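You operate a simulated robot arm through the tools that you are given. There is no shell and no other tool. Be economical: measure what you need, move in short steps, check, and stop when the job is done.

You run a simulated two-armed robot. Do the job below in one go: nothing can be reset, and whatever is moved stays where it is left.

## Task
Pick up the carton labelled "pins" from the sealer side of the island bench with one hand, pass it to the other hand and put it on the top of the dark-top bench. Set down upright: carton.

The check looks at the end state, three seconds after you hand in, the way a careful person would. Anything else that was tipped, shoved, dropped, spilled or broken makes it a failure.

## Robot
Two 7-joint arms with two-finger parallel grippers on one trunk, on a base that drives. Base frame: it is fixed to the floor where the robot stands at the start and does not move with it; the origin is under the middle of the robot, x ahead of it, y to its left, z up; the surface under the hand at the start is at about z = 90. Readings come in cm, rad, newtons and seconds.
The left shoulder is at the start at [6, 14.4, 92.6], the right one opposite. With the tool pointing down near the work surface each hand reaches from about 28 to 70 cm from the robot's upright axis, wherever it stands, measured 20 degrees to its own side. Places, roughly: top of the dark-top bench [60, -240, 90]. Payload 1.57 kg a hand.
The tool frame of a hand sits at the grasp point between the pads (the TCP): z along the fingers, y along the line on which they close. The tips reach 3 cm beyond it. Largest opening 11 cm; finger width 2.4, thickness 1.2; the body of the gripper, 4.8 by 11.2 cm, starts 7.8 cm behind the TCP.
Orientation is that of the tool frame in the base frame, as [roll, pitch, yaw] about the fixed x, y, z axes, in that order (R = Rz(yaw) Ry(pitch) Rx(roll)). With the fingers straight down and closing along the base's y, the tool's x points along the base's -x, its y along +y and its z along -z.

## Interface
- The arms move only by the tool arm_command. It takes "left_series", "right_series" or both (then of equal length, played together; a hand with none holds still); each is a list of rows, each a list of 7 numbers: the opening, from 0 (shut) to 1 (fully open), then the shift along the tool's x, y, z in cm, then the turn, a rotation vector about the tool's x, y, z in rad. In form: [[gripper, tx, ty, tz, ax, ay, az], ...]. A call has 1 to 20 rows; each row is the pose to reach, as a shift and turn from the pose commanded when the call began, along the tool's axes at that moment. Rows are played at 5 a second. More than 5 cm and 0.15 rad between two rows, or a gripper value outside its range, and nothing of the call is played. A pose out of reach is approached as far as the arm can. The call stops where the force on the tool passes 40 N (or 10 N more than at its start, if that is more) or the arm is blocked; 0.2 s more then pass. Each finger travels about 4.5 cm/s and halts on what it meets, pressing with about 40 N; the grip force reading is that of the motor and also rises with nothing between the fingers. The clock runs only during rows and for 0.2 s after the last one: add rows that repeat a pose to give the fingers time. The reply holds the time, the measured pose of the TCP, the force on the tool along the base axes, the opening and the grip force, in the units named above and with some noise, with the torque about the TCP (base axes, N m) and any sound that the robot's microphone picked up.
- Cameras (640 x 400 px; columns grow to the right, rows downward): "scene" is now at [4.01, 3.05, 153.27]; the picture's right is [0.40, -0.92, 0.00], its down [-0.71, -0.31, -0.63] and it looks along [0.58, 0.26, -0.77] (base axes); focal length 262 px, centre (320, 200). "left" rides on the left gripper at [7, -1.6, -14.1] in its tool frame; the picture's right is [0.23, 0.97, 0.00], its down [-0.85, 0.20, -0.48] and it looks along [-0.47, 0.11, 0.88] (tool axes); focal length 222 px, centre (320, 200). "right" rides on the right gripper at [7, 1.6, -14.1] in its tool frame; the picture's right is [-0.23, 0.97, 0.00], its down [-0.85, -0.20, -0.48] and it looks along [-0.47, -0.11, 0.88] (tool axes); focal length 222 px, centre (320, 200). There is no depth. A picture from a camera that has moved, and an enlarged one, comes with that camera's place and axes in the base frame and with its lens.
- snapshot(camera): a new picture of that camera. The clock stands still meanwhile.
- lift_body(by): slides the trunk up (or, below 0, down) by that many cm; the arms and the scene camera ride with it, the base frame stays. It gives what a move gives, with no picture.
- drive_base(legs): drives the robot by 1 to 6 legs, each [ahead, left, turn to the left] in cm, cm and rad, along the robot's own axes; the way and the turn of a leg run together, so that a leg with both is an arc; at most 150 cm and 3.142 rad a leg. The arms and the cameras ride along, it lands a little off, and it stops where it bumps. It gives what a move gives.
- pan_tilt(pan, tilt): turns the head with the scene camera to pan (to the left, within 1.501 rad either way) and tilt (down, from -0.506 to 1.204), counted from straight ahead of the robot. It gives what a move gives.
- close_up(camera, box): a new picture of the part [left, top, right, bottom] of that camera's present view, enlarged. The clock stands still meanwhile.
- job_done(): hands the job in; it is judged then, once.

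Work in short steps. Places have to be worked out from the pictures, the camera data and where the tool is seen: move nearer, look again, correct. Check each grasp and each placing, and mend what went wrong. You have 120 turns and 108 pictures in all, those below and enlarged ones among them. Open the grippers and draw the arms clear of the work before you hand the job in, unless the task says otherwise; then end with one line.

The tools are called as a command line: name --argument value ..., lists and objects as JSON in quotes. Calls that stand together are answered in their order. arm_command: Moves the arms, as the interface text tells. Its arguments: {"type":"object","properties":{"left_series":{"type":"array","items":{"type":"array","items":{"type":"number"}}},"right_series":{"type":"array","items":{"type":"array","items":{"type":"number"}}}},"required":[]} The other tools are called the same way: lift_body (by) slides the trunk up or down; drive_base (legs) drives the base; pan_tilt (pan, tilt) turns the head that bears the scene camera; snapshot (camera) takes a picture; close_up (camera, box) takes an enlarged picture of a part of a camera's view; job_done () hands the job in.

At the start:

```text
time: 0.0
left_eef_pos: [34.98, 38.99, 110.08]
left_orientation: [-3.141, -0.003, -3.14]
left_contact_force: [-0.1, -0.8, 0.2]
left_ft_torque: [0.01, -0.01, -0.02]
left_width: 11.02
left_grip_force: 0.1
right_eef_pos: [38.93, 2.7, 110.06]
right_orientation: [-3.141, 0.0, 3.141]
right_contact_force: [0.6, -0.3, 1.4]
right_ft_torque: [-0.03, 0.01, 0.0]
right_width: 11.0
right_grip_force: 0.0
trunk travel left (down, up): [-52.5, 6.5]
robot x, y, heading: [-0.16, 0.13, -0.0]
head pan, tilt: [0.415, 0.885]
```

scene: 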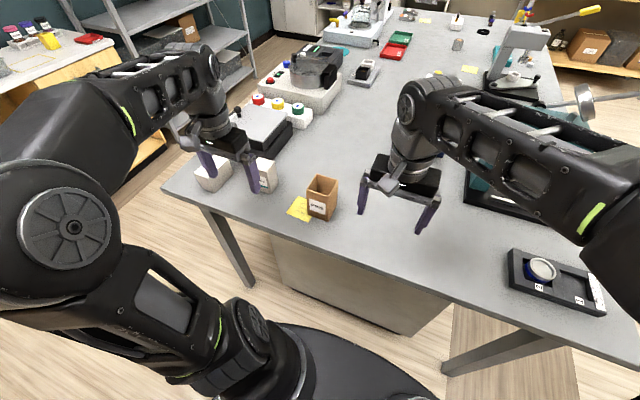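
right: 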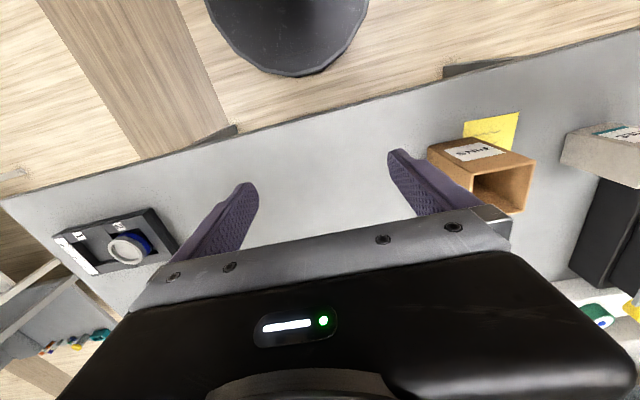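
left: 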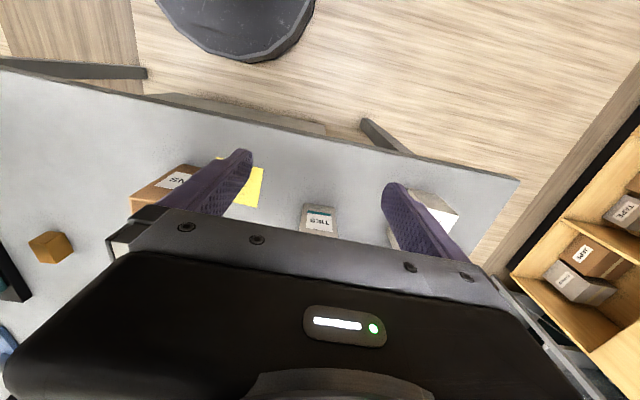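

The scene shows a brown open carton and two white ones near the edge. I read the labels enlarged.

close_up --camera "scene" --box '[180, 140, 360, 240]'

close_up --camera "left" --box '[100, 120, 500, 280]'

close_up --camera "right" --box '[400, 80, 640, 230]'

```text
3.56 times, centred on (270, 190) of scene
camera zoom: at [4.01, 3.05, 153.27], right [0.4, -0.92, 0.0], down [-0.71, -0.31, -0.63], along [0.58, 0.26, -0.77], focal length 932 px, centre (498, 236)
```

zoom: 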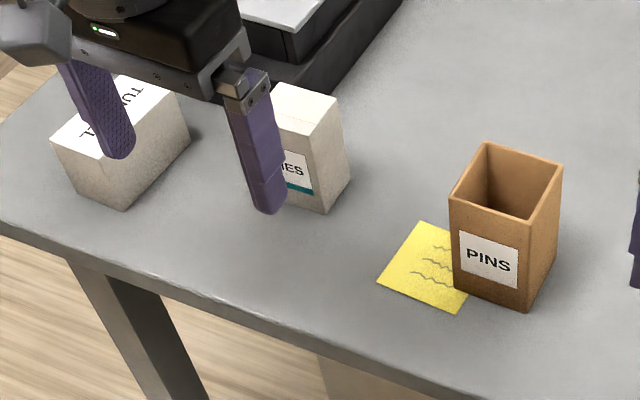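

```text
1.60 times, centred on (300, 200) of left
camera zoom: at [28.0, 37.33, 124.2], right [-0.23, 0.97, 0.0], down [0.86, 0.2, 0.48], along [0.47, 0.11, -0.88], focal length 355 px, centre (352, 200)
```

zoom: 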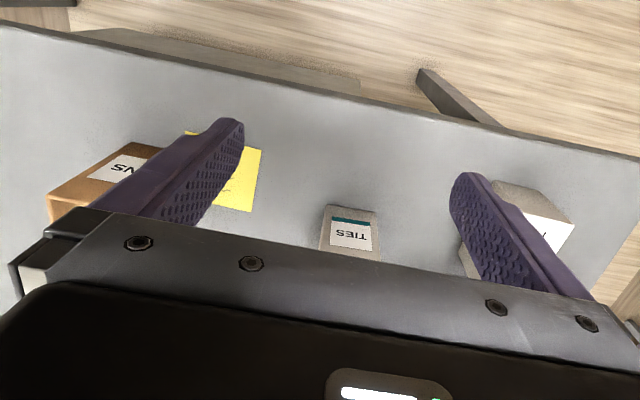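

```text
2.67 times, centred on (520, 155) of right
camera zoom: at [31.97, 4.32, 124.25], right [0.23, 0.97, 0.0], down [0.85, -0.2, 0.48], along [0.47, -0.11, -0.88], focal length 592 px, centre (-213, 320)
```

zoom: 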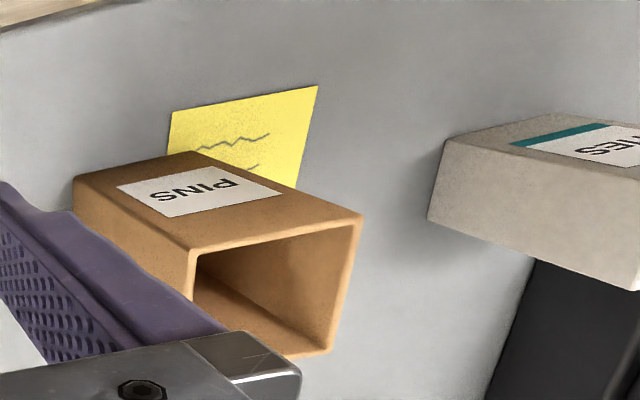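

The "pins" carton is open-topped, about 6.5 cm square and 11 high, with its centre near (48.5, 21.9) and yaw near 0. My plan is to take it low with the left hand reaching forward and tilted, hand it to the right hand from above, then place it top-down. I back up a little first for arm room.

drive_base --legs '[[-12, 0, 0]]'

```text
time: 1.2
left_eef_pos: [22.65, 39.05, 110.15]
left_orientation: [3.142, 0.002, 3.139]
left_contact_force: [-0.3, 0.3, 0.8]
left_ft_torque: [-0.01, -0.06, 0.06]
left_width: 11.0
left_grip_force: 0.0
right_eef_pos: [26.58, 2.73, 110.16]
right_orientation: [3.142, 0.001, 3.141]
right_contact_force: [0.2, -0.2, 0.1]
right_ft_torque: [0.02, -0.03, 0.02]
right_width: 11.02
right_grip_force: 0.1
trunk travel left (down, up): [-52.5, 6.5]
robot x, y, heading: [-12.36, -0.18, -0.0]
head pan, tilt: [0.415, 0.885]
```

The base moved back 12 cm. I tilt the left hand to point forward and 25° down, ahead of the carton, while the right hand moves aside.

arm_command --left_series '[[1, -1.4, -2.1, 0, 0, -0.142, 0], [1, -2.8, -4.2, 0, 0, -0.284, 0], [1, -4.2, -6.4, 0, 0, -0.426, 0], [1, -5.7, -8.5, 0, 0, -0.568, 0], [1, -7.1, -10.6, 0, 0, -0.71, 0], [1, -8.5, -12.8, 0, 0, -0.852, 0], [1, -9.9, -15, 0, 0, -0.994, 0], [1, -11.35, -17.1, 0, 0, -1.134, 0], [1, -11.35, -17.1, 0, 0, -1.134, 0]]' --right_series '[[1, 0, -2, 0, 0, 0, 0], [1, 0, -4, 0, 0, 0, 0], [1, 0, -6, 0, 0, 0, 0], [1, 0, -8, 0, 0, 0, 0], [1, 0, -10, 0, 0, 0, 0], [1, 0, -12, 0, 0, 0, 0], [1, 0, -12, 0, 0, 0, 0], [1, 0, -12, 0, 0, 0, 0], [1, 0, -12, 0, 0, 0, 0]]'

snapshot --camera "scene"

snapshot --camera "left"

```text
time: 3.2
left_eef_pos: [36.34, 22.1, 112.08]
left_orientation: [-3.14, 1.132, -3.14]
left_contact_force: [0.2, -0.2, 0.4]
left_ft_torque: [0.0, -0.02, -0.02]
left_width: 11.01
left_grip_force: 0.0
left hand out of reach, approached as far as the arm can: row 7, 8, 9
right_eef_pos: [26.62, -9.4, 109.94]
right_orientation: [3.141, 0.001, 3.141]
right_contact_force: [-0.2, -0.1, 0.3]
right_ft_torque: [-0.02, 0.01, 0.0]
right_width: 10.99
right_grip_force: 0.0
trunk travel left (down, up): [-52.5, 6.5]
robot x, y, heading: [-12.34, 0.48, -0.006]
head pan, tilt: [0.415, 0.885]
```

```text
101 pictures are left
camera scene: at [-8.27, 3.08, 153.27], right [0.4, -0.92, 0.0], down [-0.71, -0.31, -0.63], along [0.58, 0.26, -0.77], focal length 262 px, centre (320, 200)
```

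scene: 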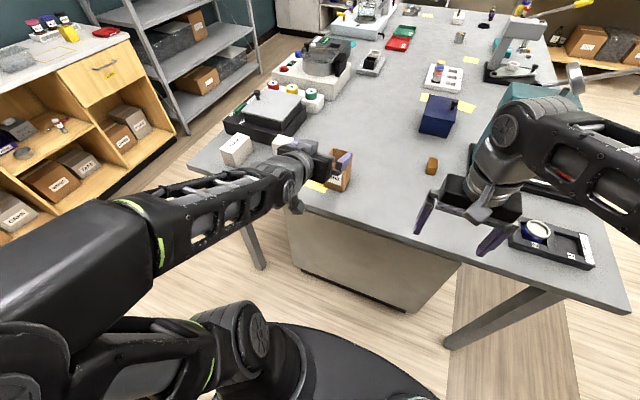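

```text
100 pictures are left
camera left: at [20.71, 20.5, 111.7], right [-0.1, 0.97, -0.21], down [-0.07, 0.2, 0.98], along [0.99, 0.11, 0.05], focal length 222 px, centre (320, 200)
```

left: 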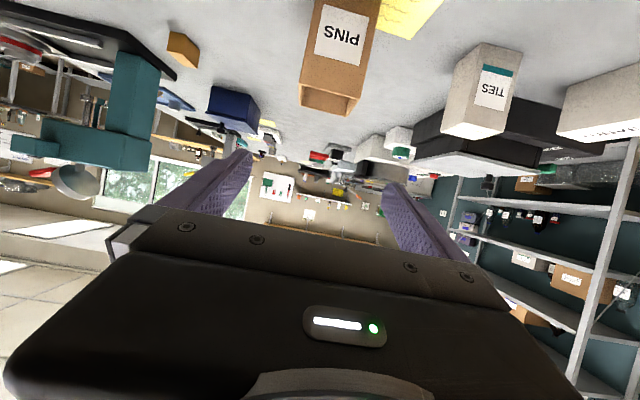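

The carton check from the left camera agrees: front face at x≈45.1, y from 18.7 to 24.9. I lower the left hand onto the approach line in front of it.

arm_command --left_series '[[1, 2.8, 0, 1.5, 0, 0, 0], [1, 5.6, 0, 3, 0, 0, 0], [1, 8.4, -0.2, 4.5, 0, 0, 0], [1, 11.2, -0.2, 6, 0, 0, 0], [1, 11.2, -0.2, 6, 0, 0, 0]]'

snapshot --camera "left"

snapshot --camera "scene"

```text
time: 4.5
left_eef_pos: [41.03, 22.37, 99.52]
left_orientation: [3.14, 1.132, 3.137]
left_contact_force: [1.2, -0.6, 0.0]
left_ft_torque: [0.02, 0.0, -0.04]
left_width: 10.99
left_grip_force: 0.0
left hand out of reach, approached as far as the arm can: row 1, 2, 3, 4, 5
right_eef_pos: [26.71, -9.46, 110.03]
right_orientation: [3.14, 0.002, -3.141]
right_contact_force: [-0.4, -0.5, 0.4]
right_ft_torque: [0.04, -0.01, -0.06]
right_width: 11.0
right_grip_force: 0.1
trunk travel left (down, up): [-52.5, 6.5]
robot x, y, heading: [-12.49, 0.01, 0.001]
head pan, tilt: [0.415, 0.885]
```

```text
99 pictures are left
camera left: at [25.26, 20.72, 99.26], right [-0.1, 0.97, -0.21], down [-0.07, 0.2, 0.98], along [0.99, 0.11, 0.05], focal length 222 px, centre (320, 200)
```

left: 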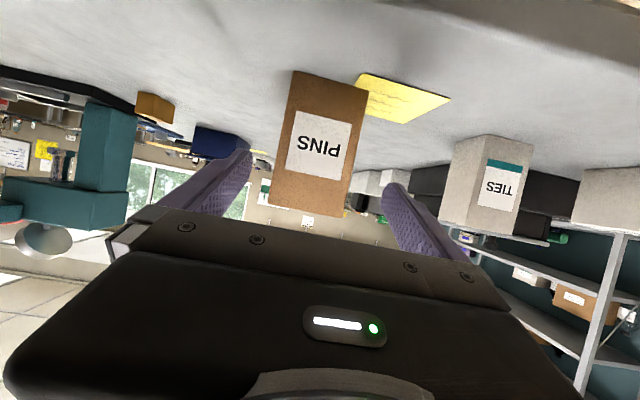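

```text
98 pictures are left
camera scene: at [-8.25, 2.98, 153.27], right [0.4, -0.92, 0.0], down [-0.71, -0.31, -0.63], along [0.58, 0.26, -0.77], focal length 262 px, centre (320, 200)
```

scene: 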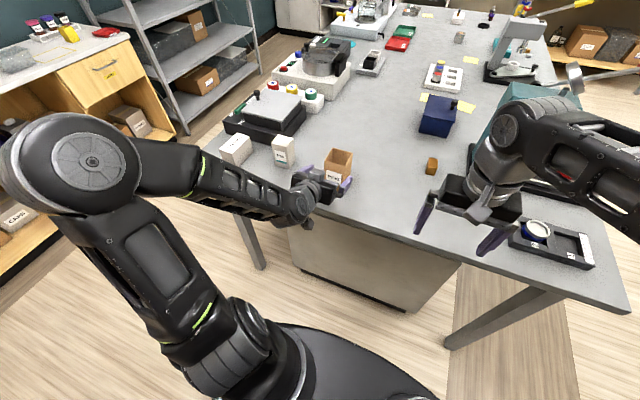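

The fingers straddle the carton's width. I advance part-way to see how the commanded and measured poses relate near the close limit.

arm_command --left_series '[[1, 0.5, -0.2, 2.5, 0, 0, 0], [1, 1, -0.4, 5, 0, 0, 0], [1, 1, -0.4, 5, 0, 0, 0]]'

```text
time: 5.2
left_eef_pos: [45.19, 22.18, 96.66]
left_orientation: [3.14, 1.134, 3.14]
left_contact_force: [-0.6, 0.4, 0.4]
left_ft_torque: [0.01, -0.02, 0.01]
left_width: 10.99
left_grip_force: 0.1
right_eef_pos: [26.71, -9.39, 109.99]
right_orientation: [3.14, 0.0, 3.141]
right_contact_force: [1.0, 0.3, -0.2]
right_ft_torque: [-0.02, -0.01, 0.03]
right_width: 11.0
right_grip_force: 0.0
trunk travel left (down, up): [-52.5, 6.5]
robot x, y, heading: [-12.21, 0.2, 0.003]
head pan, tilt: [0.415, 0.885]
```

Motion tracks the measured pose. I finish the advance to about (48.4, 21.9, 94) and look.

arm_command --left_series '[[1, 0.5, -0.1, 2, 0, 0, 0], [1, 1.0, -0.3, 3.9, 0, 0, 0], [1, 1.0, -0.3, 3.9, 0, 0, 0]]'

snapshot --camera "left"

```text
time: 6.0
left_eef_pos: [48.44, 21.87, 94.0]
left_orientation: [-3.141, 1.133, 3.141]
left_contact_force: [0.4, 0.0, 1.1]
left_ft_torque: [0.02, 0.01, -0.01]
left_width: 11.03
left_grip_force: 0.1
right_eef_pos: [26.69, -9.29, 110.06]
right_orientation: [3.14, 0.0, 3.142]
right_contact_force: [0.3, 0.4, -0.3]
right_ft_torque: [0.0, 0.0, 0.0]
right_width: 11.0
right_grip_force: 0.0
trunk travel left (down, up): [-52.5, 6.5]
robot x, y, heading: [-12.33, -0.12, -0.002]
head pan, tilt: [0.415, 0.885]
```

```text
97 pictures are left
camera left: at [32.57, 20.2, 93.67], right [-0.1, 0.97, -0.21], down [-0.07, 0.2, 0.98], along [0.99, 0.11, 0.05], focal length 222 px, centre (320, 200)
```

left: 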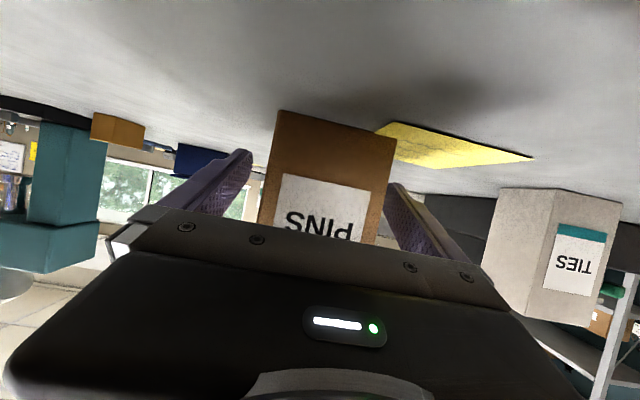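

The carton is centred between the fingers within a few mm. I close the left gripper.

arm_command --left_series '[[0.7, 0, 0, 0, 0, 0, 0], [0.5, 0, 0, 0, 0, 0, 0], [0.3, 0, 0, 0, 0, 0, 0], [0.2, 0, 0, 0, 0, 0, 0], [0.2, 0, 0, 0, 0, 0, 0], [0.2, 0, 0, 0, 0, 0, 0]]'

snapshot --camera "left"

```text
time: 7.5
left_eef_pos: [48.42, 21.88, 94.01]
left_orientation: [3.141, 1.13, 3.14]
left_contact_force: [0.2, 0.4, 0.2]
left_ft_torque: [-0.02, -0.03, 0.03]
left_width: 6.77
left_grip_force: 40.1
right_eef_pos: [26.8, -9.32, 109.98]
right_orientation: [3.139, 0.002, 3.141]
right_contact_force: [0.4, 0.2, 0.3]
right_ft_torque: [-0.01, 0.0, -0.03]
right_width: 10.99
right_grip_force: 0.1
trunk travel left (down, up): [-52.5, 6.5]
robot x, y, heading: [-12.29, -0.06, 0.006]
head pan, tilt: [0.415, 0.885]
```

```text
96 pictures are left
camera left: at [32.57, 20.19, 93.68], right [-0.1, 0.97, -0.21], down [-0.07, 0.2, 0.98], along [0.99, 0.11, 0.05], focal length 222 px, centre (320, 200)
```

left: 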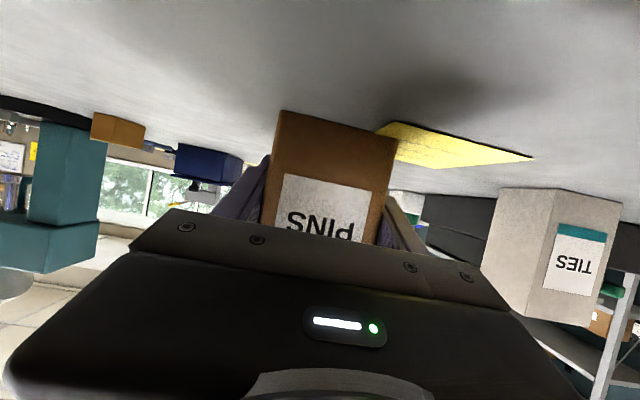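

Gripped at 6.77 cm with 40 N. I lift 12 cm straight up.

arm_command --left_series '[[0.2, -2.7, 0, -1.3, 0, 0, 0], [0.2, -5.4, 0, -2.5, 0, 0, 0], [0.2, -8.2, 0, -3.8, 0, 0, 0], [0.2, -10.9, 0, -5.1, 0, 0, 0], [0.2, -10.9, 0, -5.1, 0, 0, 0]]'

snapshot --camera "scene"

```text
time: 8.7
left_eef_pos: [48.25, 21.67, 105.93]
left_orientation: [-3.139, 1.132, -3.141]
left_contact_force: [-0.8, 0.2, -0.7]
left_ft_torque: [-0.02, 0.02, 0.0]
left_width: 6.75
left_grip_force: 39.8
right_eef_pos: [26.79, -9.4, 109.98]
right_orientation: [3.14, 0.0, -3.14]
right_contact_force: [0.1, 0.3, -0.1]
right_ft_torque: [0.01, 0.0, 0.0]
right_width: 11.02
right_grip_force: 0.0
trunk travel left (down, up): [-52.5, 6.5]
robot x, y, heading: [-11.98, -0.0, 0.006]
head pan, tilt: [0.415, 0.885]
```

```text
95 pictures are left
camera scene: at [-8.17, 3.06, 153.27], right [0.4, -0.92, 0.0], down [-0.71, -0.31, -0.63], along [0.58, 0.26, -0.77], focal length 262 px, centre (320, 200)
```

scene: 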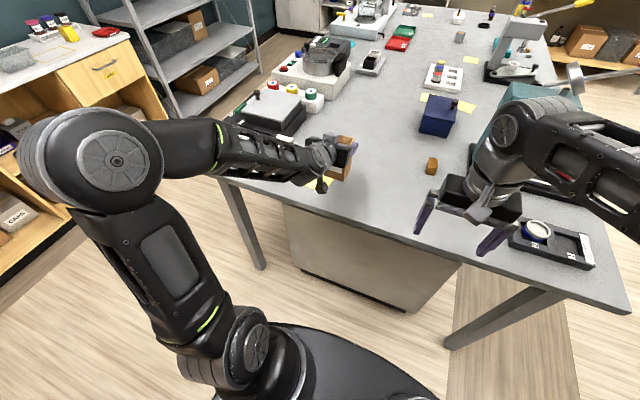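

Carton lifted and upright. I bring it toward the middle with the left and raise the right hand above it.

arm_command --left_series '[[0.2, 0, -2.5, 0, 0, 0, 0], [0.2, 0, -5, 0, 0, 0, 0], [0.2, 0, -7.5, 0, 0, 0, 0], [0.2, 0, -10, 0, 0, 0, 0], [0.2, 0, -12, 0, 0, 0, 0], [0.2, 0, -12, 0, 0, 0, 0]]' --right_series '[[1, 0, 0, -3, 0, 0, 0], [1, 0, 0, -6, 0, 0, 0], [1, 0, 0, -9, 0, 0, 0], [1, 0, 0, -12, 0, 0, 0], [1, 0, 0, -13, 0, 0, 0], [1, 0, 0, -13, 0, 0, 0]]'

```text
time: 10.1
left_eef_pos: [48.33, 9.68, 106.08]
left_orientation: [3.141, 1.132, 3.14]
left_contact_force: [0.1, -0.8, -0.3]
left_ft_torque: [-0.01, -0.01, 0.0]
left_width: 6.75
left_grip_force: 40.2
right_eef_pos: [27.74, -9.0, 111.35]
right_orientation: [3.139, 0.003, 3.141]
right_contact_force: [-0.2, 0.5, -0.4]
right_ft_torque: [-0.03, 0.01, 0.03]
right_width: 11.02
right_grip_force: 0.0
right hand out of reach, approached as far as the arm can: row 1, 2, 3, 4, 5, 6
trunk travel left (down, up): [-52.5, 6.5]
robot x, y, heading: [-12.32, 0.49, -0.004]
head pan, tilt: [0.415, 0.885]
```

The right hand can't rise that close in. I first move it forward then up, staying clear of the teal equipment beyond.

arm_command --right_series '[[1, -3, 0, -0.5, 0, 0, 0], [1, -6, 0, -2, 0, 0, 0], [1, -9, 0, -4.5, 0, 0, 0], [1, -11, 0, -8, 0, 0, 0], [1, -12, 0, -11, 0, 0, 0], [1, -12, 0, -11, 0, 0, 0]]'

snapshot --camera "scene"

```text
time: 11.4
left_eef_pos: [48.54, 9.56, 106.09]
left_orientation: [-3.14, 1.13, 3.141]
left_contact_force: [0.5, -0.5, -1.3]
left_ft_torque: [-0.01, 0.0, -0.03]
left_width: 6.74
left_grip_force: 40.2
right_eef_pos: [34.17, -11.57, 112.11]
right_orientation: [-3.133, 0.015, -3.132]
right_contact_force: [0.0, 0.6, -0.3]
right_ft_torque: [0.0, 0.09, -0.04]
right_width: 11.0
right_grip_force: 0.0
right hand out of reach, approached as far as the arm can: row 2, 3, 4, 5, 6
trunk travel left (down, up): [-52.5, 6.5]
robot x, y, heading: [-12.27, -0.1, 0.0]
head pan, tilt: [0.415, 0.885]
```

```text
94 pictures are left
camera scene: at [-7.96, 3.12, 153.26], right [0.4, -0.92, 0.0], down [-0.71, -0.31, -0.63], along [0.58, 0.25, -0.78], focal length 262 px, centre (320, 200)
```

scene: 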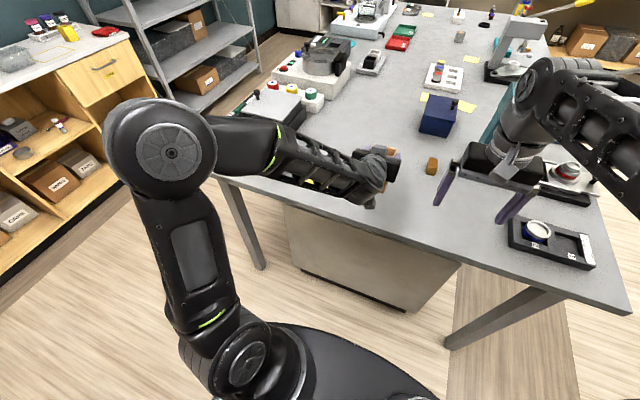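

The right hand hits a height limit with the tool pointing down. I raise the trunk, then lower the left hand so the right can come over the top.

lift_body --by 6

arm_command --left_series '[[0.2, 2.7, 0, 1.3, 0, 0, 0], [0.2, 5.4, 0, 2.5, 0, 0, 0], [0.2, 8.2, 0, 3.8, 0, 0, 0], [0.2, 10.9, 0, 5.1, 0, 0, 0], [0.2, 10.9, 0, 5.1, 0, 0, 0]]' --right_series '[[1, -3, 1, 0, 0, 0, 0], [1, -6, 2, 0, 0, 0, 0], [1, -8, 3, 0, 0, 0, 0], [1, -8, 3, 0, 0, 0, 0], [1, -8, 3, 0, 0, 0, 0]]'

snapshot --camera "scene"

snapshot --camera "right"

```text
time: 12.4
left_eef_pos: [48.46, 9.68, 112.0]
left_orientation: [-3.142, 1.134, 3.14]
left_contact_force: [0.6, 0.2, -0.5]
left_ft_torque: [0.01, -0.03, -0.02]
left_width: 6.77
left_grip_force: 39.9
right_eef_pos: [34.02, -11.81, 118.06]
right_orientation: [-3.132, 0.015, -3.135]
right_contact_force: [0.2, 0.1, -0.6]
right_ft_torque: [-0.03, -0.01, 0.01]
right_width: 11.01
right_grip_force: 0.0
trunk travel left (down, up): [-58.5, 0.5]
robot x, y, heading: [-12.12, 0.23, -0.002]
head pan, tilt: [0.415, 0.885]
```

```text
time: 13.7
left_eef_pos: [48.39, 9.57, 100.33]
left_orientation: [3.141, 1.142, 3.137]
left_contact_force: [3.0, 0.6, 18.4]
left_ft_torque: [0.62, 0.47, -0.08]
left_width: 6.77
left_grip_force: 39.5
right_eef_pos: [34.94, -11.5, 118.2]
right_orientation: [-3.134, 0.018, -3.136]
right_contact_force: [1.0, 0.7, 0.4]
right_ft_torque: [0.0, 0.04, -0.03]
right_width: 11.0
right_grip_force: 0.0
right hand out of reach, approached as far as the arm can: row 1, 2, 3, 4, 5
trunk travel left (down, up): [-58.5, 0.5]
robot x, y, heading: [-12.19, -0.03, 0.003]
head pan, tilt: [0.415, 0.885]
```

```text
93 pictures are left
camera scene: at [-8.33, 3.01, 159.31], right [0.4, -0.92, 0.0], down [-0.71, -0.31, -0.63], along [0.58, 0.26, -0.77], focal length 262 px, centre (320, 200)
```

scene: 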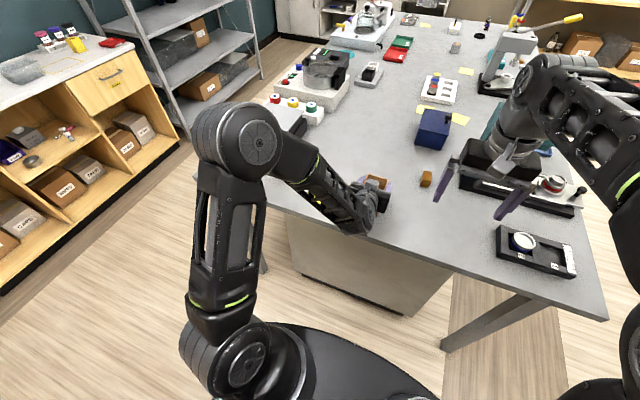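

```text
92 pictures are left
camera right: at [27.71, -9.67, 132.16], right [0.22, 0.98, 0.0], down [0.85, -0.19, 0.5], along [0.48, -0.11, -0.87], focal length 222 px, centre (320, 200)
```

right: 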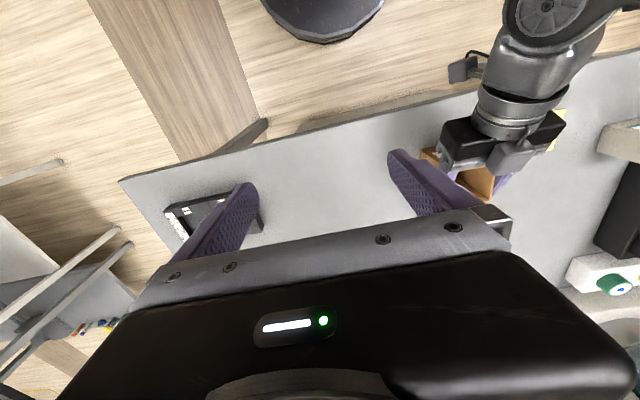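

The left hand feels 18 N upward, so something under the carton is touching. I look from the left camera and zoom the scene.

snapshot --camera "left"

close_up --camera "scene" --box '[300, 150, 440, 240]'

```text
91 pictures are left
camera left: at [32.67, 7.91, 99.79], right [-0.09, 0.97, -0.21], down [-0.08, 0.2, 0.98], along [0.99, 0.11, 0.06], focal length 222 px, centre (320, 200)
```

left: 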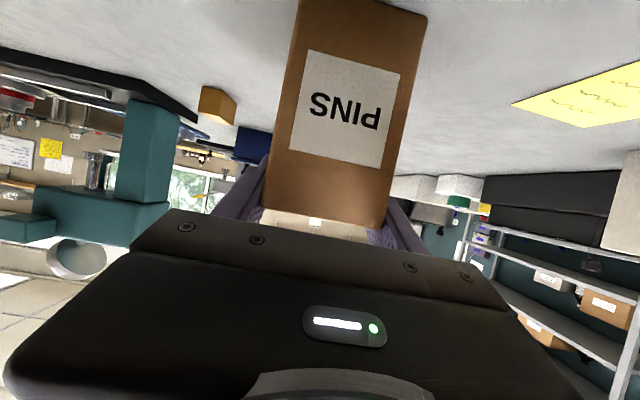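

```text
4.44 times, centred on (370, 195) of scene
camera zoom: at [-8.33, 3.01, 159.31], right [0.4, -0.92, 0.0], down [-0.71, -0.31, -0.63], along [0.58, 0.26, -0.77], focal length 1166 px, centre (98, 222)
```

zoom: 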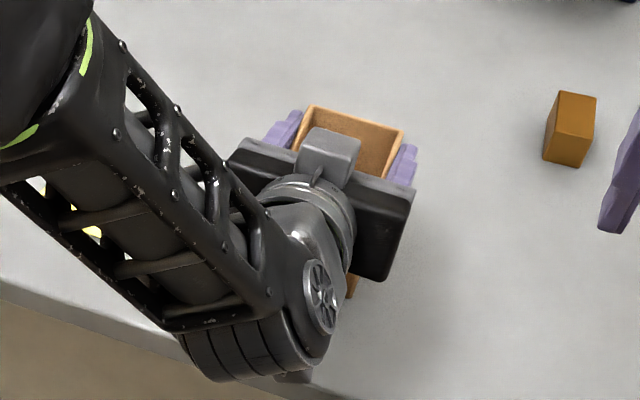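

The carton slid down in the grip: its base now stands on the table, and the fingers are only near its top. It is upright at about (48.4, 9.6), so I open the left hand, lower to a low grip and check for slip on a slower lift.

arm_command --left_series '[[0.5, 0, 0, 0, 0, 0, 0], [0.7, 0, 0, 0, 0, 0, 0], [0.9, 0, 0, 0, 0, 0, 0], [1, 0, 0, 0, 0, 0, 0], [1, 0, 0, 0, 0, 0, 0]]'

snapshot --camera "left"

```text
time: 14.8
left_eef_pos: [48.36, 9.67, 99.9]
left_orientation: [3.142, 1.133, 3.14]
left_contact_force: [0.4, -0.4, 0.1]
left_ft_torque: [0.0, 0.01, -0.01]
left_width: 10.99
left_grip_force: 0.0
right_eef_pos: [35.07, -11.44, 118.01]
right_orientation: [-3.136, 0.018, -3.134]
right_contact_force: [0.2, 0.9, 0.2]
right_ft_torque: [0.01, 0.0, -0.01]
right_width: 11.01
right_grip_force: 0.0
trunk travel left (down, up): [-58.5, 0.5]
robot x, y, heading: [-12.45, 0.32, 0.002]
head pan, tilt: [0.415, 0.885]
```

```text
89 pictures are left
camera left: at [32.59, 7.97, 99.56], right [-0.1, 0.97, -0.21], down [-0.07, 0.2, 0.98], along [0.99, 0.11, 0.05], focal length 222 px, centre (320, 200)
```

left: 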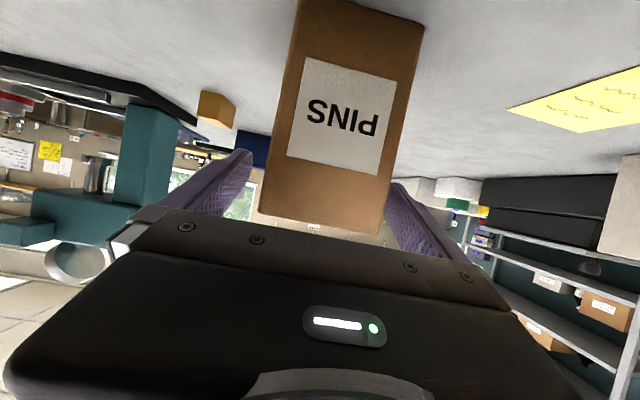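

The carton stands upright at about (48.4, 9.4). I lower the left hand to the low grip and close again.

arm_command --left_series '[[1, 2.7, -0.1, 1.2, 0, 0, 0], [1, 5.3, -0.2, 2.5, 0, 0, 0], [1, 5.3, -0.2, 2.5, 0, 0, 0], [0.7, 5.3, -0.2, 2.5, 0, 0, 0], [0.5, 5.3, -0.2, 2.5, 0, 0, 0], [0, 5.3, -0.2, 2.5, 0, 0, 0], [0, 5.3, -0.2, 2.5, 0, 0, 0], [0, 5.3, -0.2, 2.5, 0, 0, 0], [0, 5.3, -0.2, 2.5, 0, 0, 0], [0, 5.3, -0.2, 2.5, 0, 0, 0]]'

snapshot --camera "left"

```text
time: 17.1
left_eef_pos: [48.54, 9.54, 94.01]
left_orientation: [-3.141, 1.132, 3.14]
left_contact_force: [-0.5, -0.1, 1.5]
left_ft_torque: [0.01, -0.05, 0.02]
left_width: 6.75
left_grip_force: 40.1
right_eef_pos: [35.02, -11.49, 118.03]
right_orientation: [-3.135, 0.019, -3.135]
right_contact_force: [-0.7, 0.0, -0.1]
right_ft_torque: [0.01, 0.0, 0.0]
right_width: 10.98
right_grip_force: 0.0
trunk travel left (down, up): [-58.5, 0.5]
robot x, y, heading: [-11.99, 0.12, 0.005]
head pan, tilt: [0.415, 0.885]
```

```text
88 pictures are left
camera left: at [32.73, 7.82, 93.67], right [-0.1, 0.97, -0.21], down [-0.07, 0.2, 0.98], along [0.99, 0.11, 0.05], focal length 222 px, centre (320, 200)
```

left: 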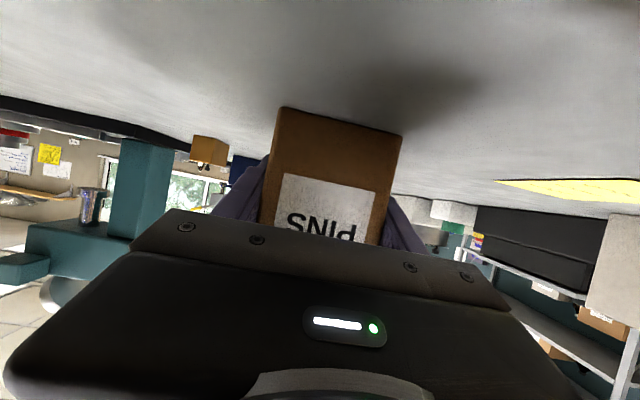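

Low grip again. I lift 4 cm slowly and check for slip.

arm_command --left_series '[[0, -0.45, 0, -0.21, 0, 0, 0], [0, -0.9, 0, -0.42, 0, 0, 0], [0, -1.35, 0, -0.63, 0, 0, 0], [0, -1.8, 0, -0.85, 0, 0, 0], [0, -2.25, 0, -1.06, 0, 0, 0], [0, -2.7, 0, -1.27, 0, 0, 0], [0, -3.15, 0, -1.48, 0, 0, 0], [0, -3.6, 0, -1.7, 0, 0, 0]]'

snapshot --camera "left"

```text
time: 18.9
left_eef_pos: [48.3, 9.38, 98.03]
left_orientation: [-3.14, 1.131, 3.14]
left_contact_force: [-0.4, 0.5, -1.5]
left_ft_torque: [-0.02, 0.0, -0.02]
left_width: 6.76
left_grip_force: 40.2
right_eef_pos: [35.03, -11.43, 118.13]
right_orientation: [-3.136, 0.019, -3.135]
right_contact_force: [0.4, -0.4, -1.0]
right_ft_torque: [-0.02, 0.02, 0.0]
right_width: 10.99
right_grip_force: 0.1
trunk travel left (down, up): [-58.5, 0.5]
robot x, y, heading: [-12.05, 0.34, -0.0]
head pan, tilt: [0.415, 0.885]
```

```text
87 pictures are left
camera left: at [32.63, 7.76, 97.81], right [-0.1, 0.97, -0.21], down [-0.07, 0.2, 0.98], along [0.99, 0.11, 0.05], focal length 222 px, centre (320, 200)
```

left: 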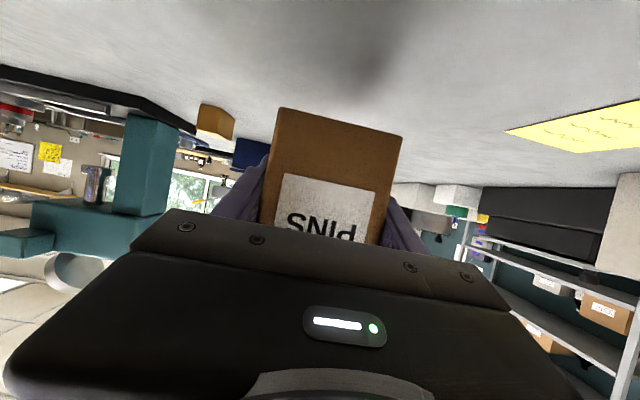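

No slip this time. I bring the right hand forward, then sideways over the carton at z≈112, with its tips 4 cm above the carton.

arm_command --right_series '[[1, -3, 0, 2, 0, 0, 0], [1, -6, 0, 4, 0, 0, 0], [1, -9, 0, 6, 0, 0, 0], [1, -12, 0, 6, 0, 0, 0], [1, -14, 2, 6, 0, 0, 0], [1, -14, 5, 6, 0, 0, 0], [1, -14, 8, 6, 0, 0, 0], [1, -14, 11, 6, 0, 0, 0], [1, -14, 11, 6, 0, 0, 0]]'

snapshot --camera "scene"

snapshot --camera "right"

```text
time: 20.9
left_eef_pos: [48.5, 9.49, 98.15]
left_orientation: [3.142, 1.133, 3.139]
left_contact_force: [0.1, 0.3, -1.6]
left_ft_torque: [0.01, -0.01, -0.01]
left_width: 6.77
left_grip_force: 39.8
right_eef_pos: [45.42, -8.12, 112.33]
right_orientation: [3.133, 0.012, 3.128]
right_contact_force: [0.0, 0.2, -0.1]
right_ft_torque: [0.01, 0.03, -0.01]
right_width: 11.01
right_grip_force: 0.1
right hand out of reach, approached as far as the arm can: row 4, 5, 6, 7, 8, 9
trunk travel left (down, up): [-58.5, 0.5]
robot x, y, heading: [-12.53, 0.04, -0.004]
head pan, tilt: [0.415, 0.885]
```

```text
86 pictures are left
camera scene: at [-8.15, 3.05, 159.27], right [0.4, -0.92, 0.0], down [-0.71, -0.31, -0.63], along [0.58, 0.26, -0.77], focal length 262 px, centre (320, 200)
```

scene: 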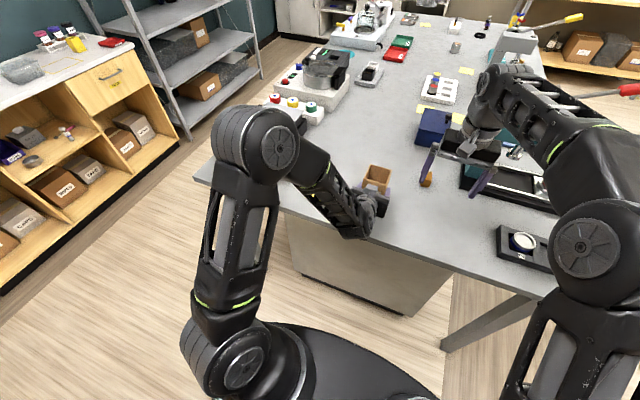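

```text
85 pictures are left
camera right: at [38.36, -6.52, 126.4], right [0.24, 0.97, 0.01], down [0.85, -0.21, 0.49], along [0.47, -0.11, -0.87], focal length 222 px, centre (320, 200)
```

right: 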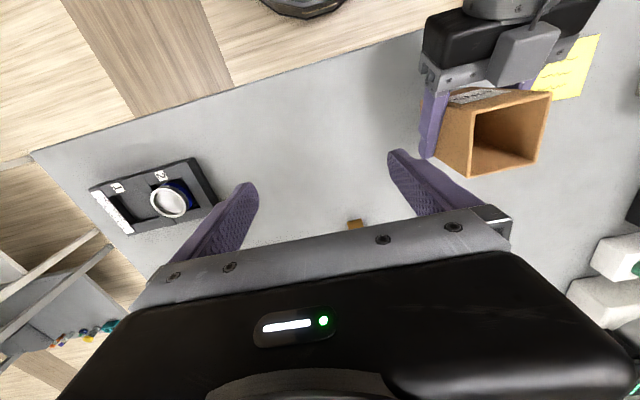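

The right hand runs out of reach there. I bring the carton slowly nearer and toward the right side with the left hand.

arm_command --left_series '[[0, 0.3, -1, -0.34, 0, 0, 0], [0, 0.65, -2, -0.68, 0, 0, 0], [0, 1, -3, -1, 0, 0, 0], [0, 1.3, -4, -1.36, 0, 0, 0], [0, 1.6, -5, -1.7, 0, 0, 0], [0, 1.9, -6, -2, 0, 0, 0], [0, 2.2, -7, -2.4, 0, 0, 0], [0, 2.6, -8, -2.7, 0, 0, 0], [0, 2.9, -9, -3, 0, 0, 0], [0, 3.2, -10, -3.4, 0, 0, 0], [0, 3.2, -11, -3.4, 0, 0, 0], [0, 3.2, -11, -3.4, 0, 0, 0]]'

snapshot --camera "right"

snapshot --camera "left"

```text
time: 23.4
left_eef_pos: [43.93, -1.53, 96.73]
left_orientation: [-3.141, 1.133, 3.141]
left_contact_force: [0.0, -0.6, 0.8]
left_ft_torque: [0.01, 0.0, 0.0]
left_width: 6.74
left_grip_force: 40.2
right_eef_pos: [45.45, -8.27, 112.43]
right_orientation: [3.133, 0.012, 3.13]
right_contact_force: [0.0, 0.5, 0.0]
right_ft_torque: [0.02, 0.0, -0.02]
right_width: 10.99
right_grip_force: 0.0
trunk travel left (down, up): [-58.5, 0.5]
robot x, y, heading: [-11.94, 0.07, -0.001]
head pan, tilt: [0.415, 0.885]
```

```text
84 pictures are left
camera right: at [38.34, -6.52, 126.42], right [0.24, 0.97, 0.01], down [0.85, -0.21, 0.49], along [0.47, -0.11, -0.87], focal length 222 px, centre (320, 200)
```

right: 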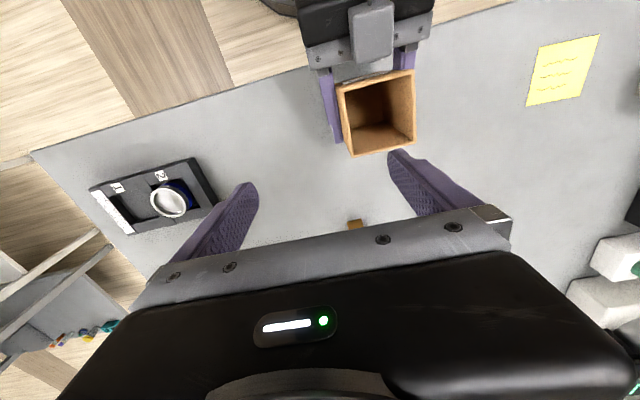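

```text
83 pictures are left
camera left: at [28.16, -3.2, 96.27], right [-0.1, 0.97, -0.21], down [-0.07, 0.2, 0.98], along [0.99, 0.11, 0.05], focal length 222 px, centre (320, 200)
```

left: 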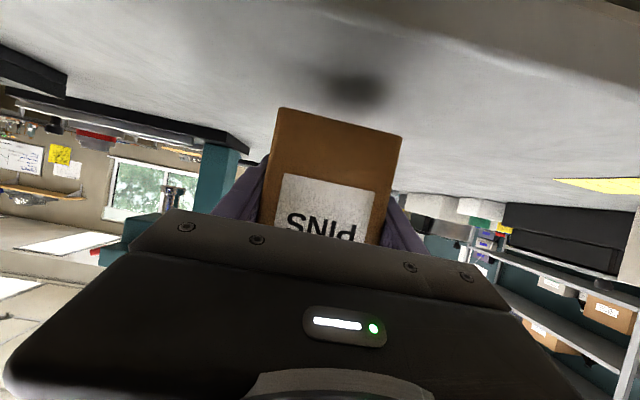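

No slip; carton top about z 103.7, centred near (43.9, -1.5). I place the right hand above it at (45, -1.5).

arm_command --right_series '[[1, 0.1, 2, 0, 0, 0, 0], [1, 0.2, 4, 0, 0, 0, 0], [1, 0.4, 6, 0, 0, 0, 0], [1, 0.4, 6.8, 0, 0, 0, 0], [1, 0.4, 6.8, 0, 0, 0, 0]]'

snapshot --camera "right"

```text
time: 24.6
left_eef_pos: [43.99, -1.63, 96.59]
left_orientation: [3.142, 1.134, 3.139]
left_contact_force: [-0.6, 0.3, -0.4]
left_ft_torque: [-0.02, 0.04, -0.02]
left_width: 6.73
left_grip_force: 39.7
right_eef_pos: [44.88, -4.06, 112.07]
right_orientation: [-3.136, 0.017, -3.135]
right_contact_force: [-0.9, -0.2, 0.3]
right_ft_torque: [0.0, -0.04, 0.02]
right_width: 11.01
right_grip_force: 0.1
right hand out of reach, approached as far as the arm can: row 3, 4, 5
trunk travel left (down, up): [-58.5, 0.5]
robot x, y, heading: [-12.16, 0.03, 0.0]
head pan, tilt: [0.415, 0.885]
```

```text
82 pictures are left
camera right: at [37.73, -2.31, 126.22], right [0.22, 0.98, 0.0], down [0.85, -0.19, 0.5], along [0.48, -0.11, -0.87], focal length 222 px, centre (320, 200)
```

right: 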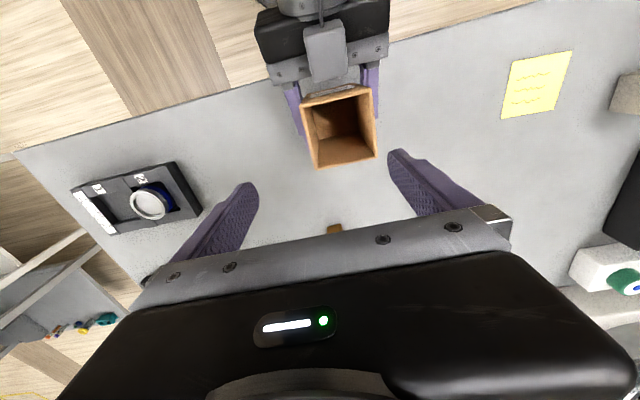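

Lowering the right hand 3 cm gives it more reach. I continue to y≈-1.6.

arm_command --right_series '[[1, 0, 0, 1.5, 0, 0, 0], [1, 0, 0.5, 3, 0, 0, 0], [1, 0, 1.5, 3, 0, 0, 0], [1, 0, 2.5, 3, 0, 0, 0], [1, 0, 2.5, 3, 0, 0, 0]]'

snapshot --camera "right"

```text
time: 25.9
left_eef_pos: [44.01, -1.56, 96.48]
left_orientation: [-3.141, 1.133, 3.141]
left_contact_force: [-0.5, -0.3, -0.3]
left_ft_torque: [-0.02, 0.01, 0.0]
left_width: 6.75
left_grip_force: 40.0
right_eef_pos: [44.74, -1.79, 109.29]
right_orientation: [-3.133, 0.017, -3.135]
right_contact_force: [-0.4, 0.2, 0.1]
right_ft_torque: [0.02, -0.03, 0.02]
right_width: 10.99
right_grip_force: 0.1
trunk travel left (down, up): [-58.5, 0.5]
robot x, y, heading: [-11.89, -0.07, -0.002]
head pan, tilt: [0.415, 0.885]
```

```text
81 pictures are left
camera right: at [37.66, 0.07, 123.24], right [0.22, 0.98, 0.0], down [0.85, -0.19, 0.49], along [0.48, -0.11, -0.87], focal length 222 px, centre (320, 200)
```

right: 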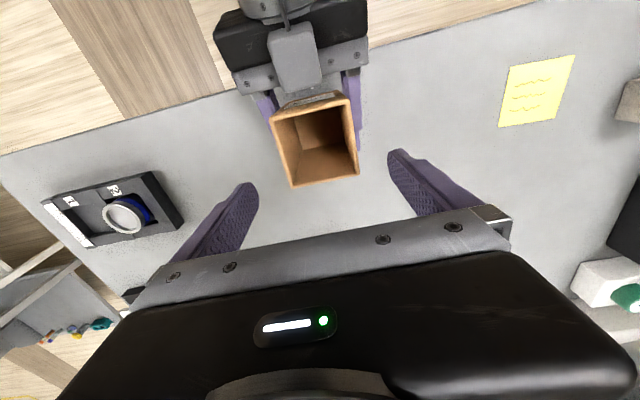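

The carton sits between the right fingers. I lower the right hand 7 cm so the fingers straddle the carton's top part.

arm_command --right_series '[[1, 0, 0.3, 1.5, 0, 0, 0], [1, 0, 0.3, 3, 0, 0, 0], [1, 0, 0.3, 4.5, 0, 0, 0], [1, 0, 0.3, 6, 0, 0, 0], [1, 0, 0.3, 7, 0, 0, 0], [1, 0, 0.3, 7, 0, 0, 0]]'

snapshot --camera "right"

snapshot --camera "left"

```text
time: 27.2
left_eef_pos: [43.83, -1.45, 96.51]
left_orientation: [3.141, 1.133, 3.141]
left_contact_force: [0.0, 0.5, 0.8]
left_ft_torque: [0.01, 0.0, -0.04]
left_width: 6.75
left_grip_force: 39.7
right_eef_pos: [44.94, -1.35, 102.21]
right_orientation: [-3.133, 0.016, -3.136]
right_contact_force: [-0.1, 0.5, 0.1]
right_ft_torque: [0.0, -0.02, 0.01]
right_width: 11.01
right_grip_force: 0.1
trunk travel left (down, up): [-58.5, 0.5]
robot x, y, heading: [-12.0, -0.02, 0.001]
head pan, tilt: [0.415, 0.885]
```

```text
80 pictures are left
camera right: at [37.83, 0.31, 116.28], right [0.22, 0.98, 0.0], down [0.85, -0.19, 0.49], along [0.48, -0.11, -0.87], focal length 222 px, centre (320, 200)
```

right: 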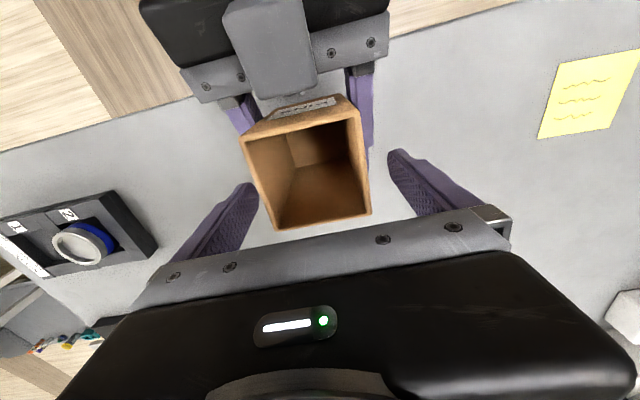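

```text
79 pictures are left
camera left: at [28.16, -3.19, 96.27], right [-0.1, 0.97, -0.21], down [-0.07, 0.2, 0.98], along [0.99, 0.11, 0.05], focal length 222 px, centre (320, 200)
```

left: 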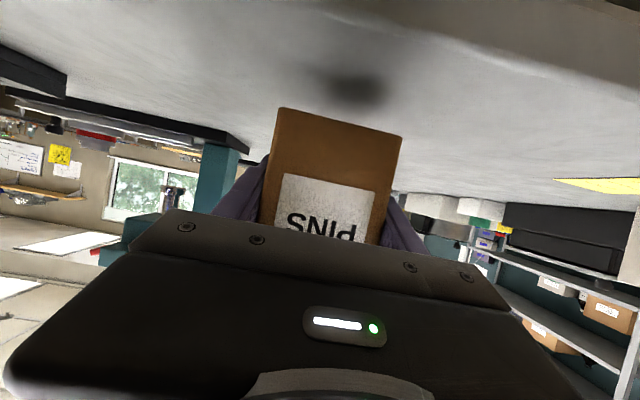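

Fingers straddle it without contact. I close the right gripper while the left keeps holding.

arm_command --right_series '[[0.8, 0, 0, 0, 0, 0, 0], [0.65, 0, 0, 0, 0, 0, 0], [0.5, 0, 0, 0, 0, 0, 0], [0.2, 0, 0, 0, 0, 0, 0], [0, 0, 0, 0, 0, 0, 0], [0, 0, 0, 0, 0, 0, 0], [0, 0, 0, 0, 0, 0, 0]]'

snapshot --camera "right"

```text
time: 28.9
left_eef_pos: [43.83, -1.56, 96.49]
left_orientation: [-3.141, 1.132, -3.139]
left_contact_force: [-2.4, 6.3, 0.5]
left_ft_torque: [-0.89, -0.15, 0.11]
left_width: 6.75
left_grip_force: 40.4
right_eef_pos: [45.08, -1.46, 102.25]
right_orientation: [-3.132, 0.015, -3.134]
right_contact_force: [2.6, -6.1, -0.7]
right_ft_torque: [0.48, 0.02, -0.03]
right_width: 6.79
right_grip_force: 39.7
trunk travel left (down, up): [-58.5, 0.5]
robot x, y, heading: [-12.19, -0.12, -0.003]
head pan, tilt: [0.415, 0.885]
```

```text
78 pictures are left
camera right: at [37.86, 0.26, 116.3], right [0.22, 0.98, 0.0], down [0.85, -0.19, 0.49], along [0.48, -0.11, -0.87], focal length 222 px, centre (320, 200)
```

right: 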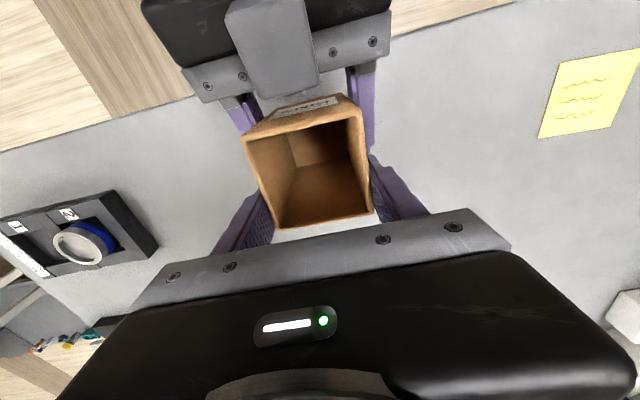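

Right has it at 6.79 cm. I open the left hand.

arm_command --left_series '[[0.7, 0, 0, 0, 0, 0, 0], [0.8, 0, 0, 0, 0, 0, 0], [0.9, 0, 0, 0, 0, 0, 0], [1, 0, 0, 0, 0, 0, 0], [1, 0, 0, 0, 0, 0, 0]]'

snapshot --camera "left"

snapshot --camera "right"

```text
time: 30.1
left_eef_pos: [43.93, -1.6, 96.67]
left_orientation: [3.141, 1.132, 3.139]
left_contact_force: [0.3, -0.2, 0.4]
left_ft_torque: [0.02, 0.0, 0.0]
left_width: 11.02
left_grip_force: 0.1
right_eef_pos: [45.09, -1.49, 102.25]
right_orientation: [-3.133, 0.016, -3.135]
right_contact_force: [-0.2, -0.4, -0.1]
right_ft_torque: [-0.01, -0.01, 0.03]
right_width: 6.74
right_grip_force: 40.1
trunk travel left (down, up): [-58.5, 0.5]
robot x, y, heading: [-12.18, 0.29, -0.001]
head pan, tilt: [0.415, 0.885]
```

```text
77 pictures are left
camera left: at [28.17, -3.19, 96.27], right [-0.1, 0.97, -0.21], down [-0.07, 0.2, 0.98], along [0.99, 0.11, 0.05], focal length 222 px, centre (320, 200)
```

left: 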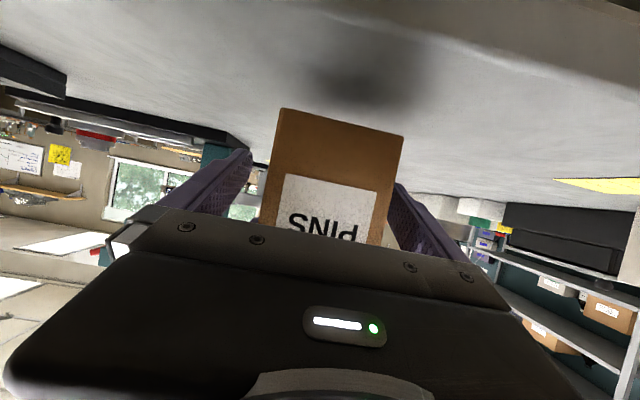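

```text
76 pictures are left
camera right: at [37.84, 0.3, 116.31], right [0.22, 0.98, 0.0], down [0.85, -0.19, 0.49], along [0.48, -0.11, -0.87], focal length 222 px, centre (320, 200)
```

right: 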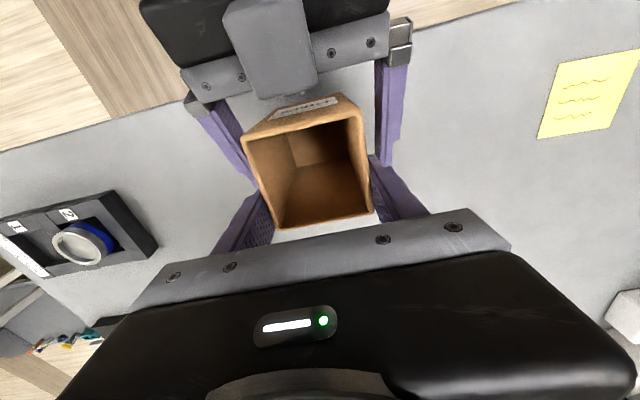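

The right hand holds the carton. I separate the hands: the left draws back along its axis while the right moves slowly forward.

arm_command --left_series '[[1, 0, 0, -0.5, 0, 0, 0], [1, 0, 0, -1, 0, 0, 0], [1, 0, 0, -1.5, 0, 0, 0], [1, 0, 0, -2, 0, 0, 0], [1, 0, 0, -2.5, 0, 0, 0], [1, 0, 0, -3, 0, 0, 0], [1, 0, 0, -3, 0, 0, 0]]' --right_series '[[0, -0.7, 0, 0, 0, 0, 0], [0, -1.4, 0, 0, 0, 0, 0], [0, -2.1, 0, 0, 0, 0, 0], [0, -2.8, 0, 0, 0, 0, 0], [0, -3.5, 0, 0, 0, 0, 0], [0, -4.2, 0, 0, 0, 0, 0], [0, -5, 0, 0, 0, 0, 0]]'

snapshot --camera "left"

```text
time: 31.6
left_eef_pos: [41.21, -1.56, 98.07]
left_orientation: [-3.141, 1.132, 3.139]
left_contact_force: [-0.4, 0.3, 0.3]
left_ft_torque: [0.01, -0.01, -0.03]
left_width: 11.01
left_grip_force: 0.1
right_eef_pos: [50.13, -1.38, 102.31]
right_orientation: [-3.135, 0.016, -3.133]
right_contact_force: [-1.2, -0.8, -0.2]
right_ft_torque: [-0.01, -0.02, -0.03]
right_width: 6.76
right_grip_force: 39.8
trunk travel left (down, up): [-58.5, 0.5]
robot x, y, heading: [-12.03, 0.13, 0.003]
head pan, tilt: [0.415, 0.885]
```

```text
75 pictures are left
camera left: at [25.51, -3.27, 97.65], right [-0.1, 0.97, -0.21], down [-0.07, 0.2, 0.98], along [0.99, 0.11, 0.05], focal length 222 px, centre (320, 200)
```

left: 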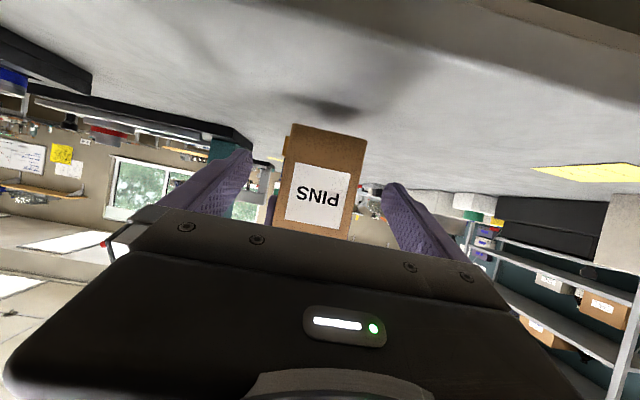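

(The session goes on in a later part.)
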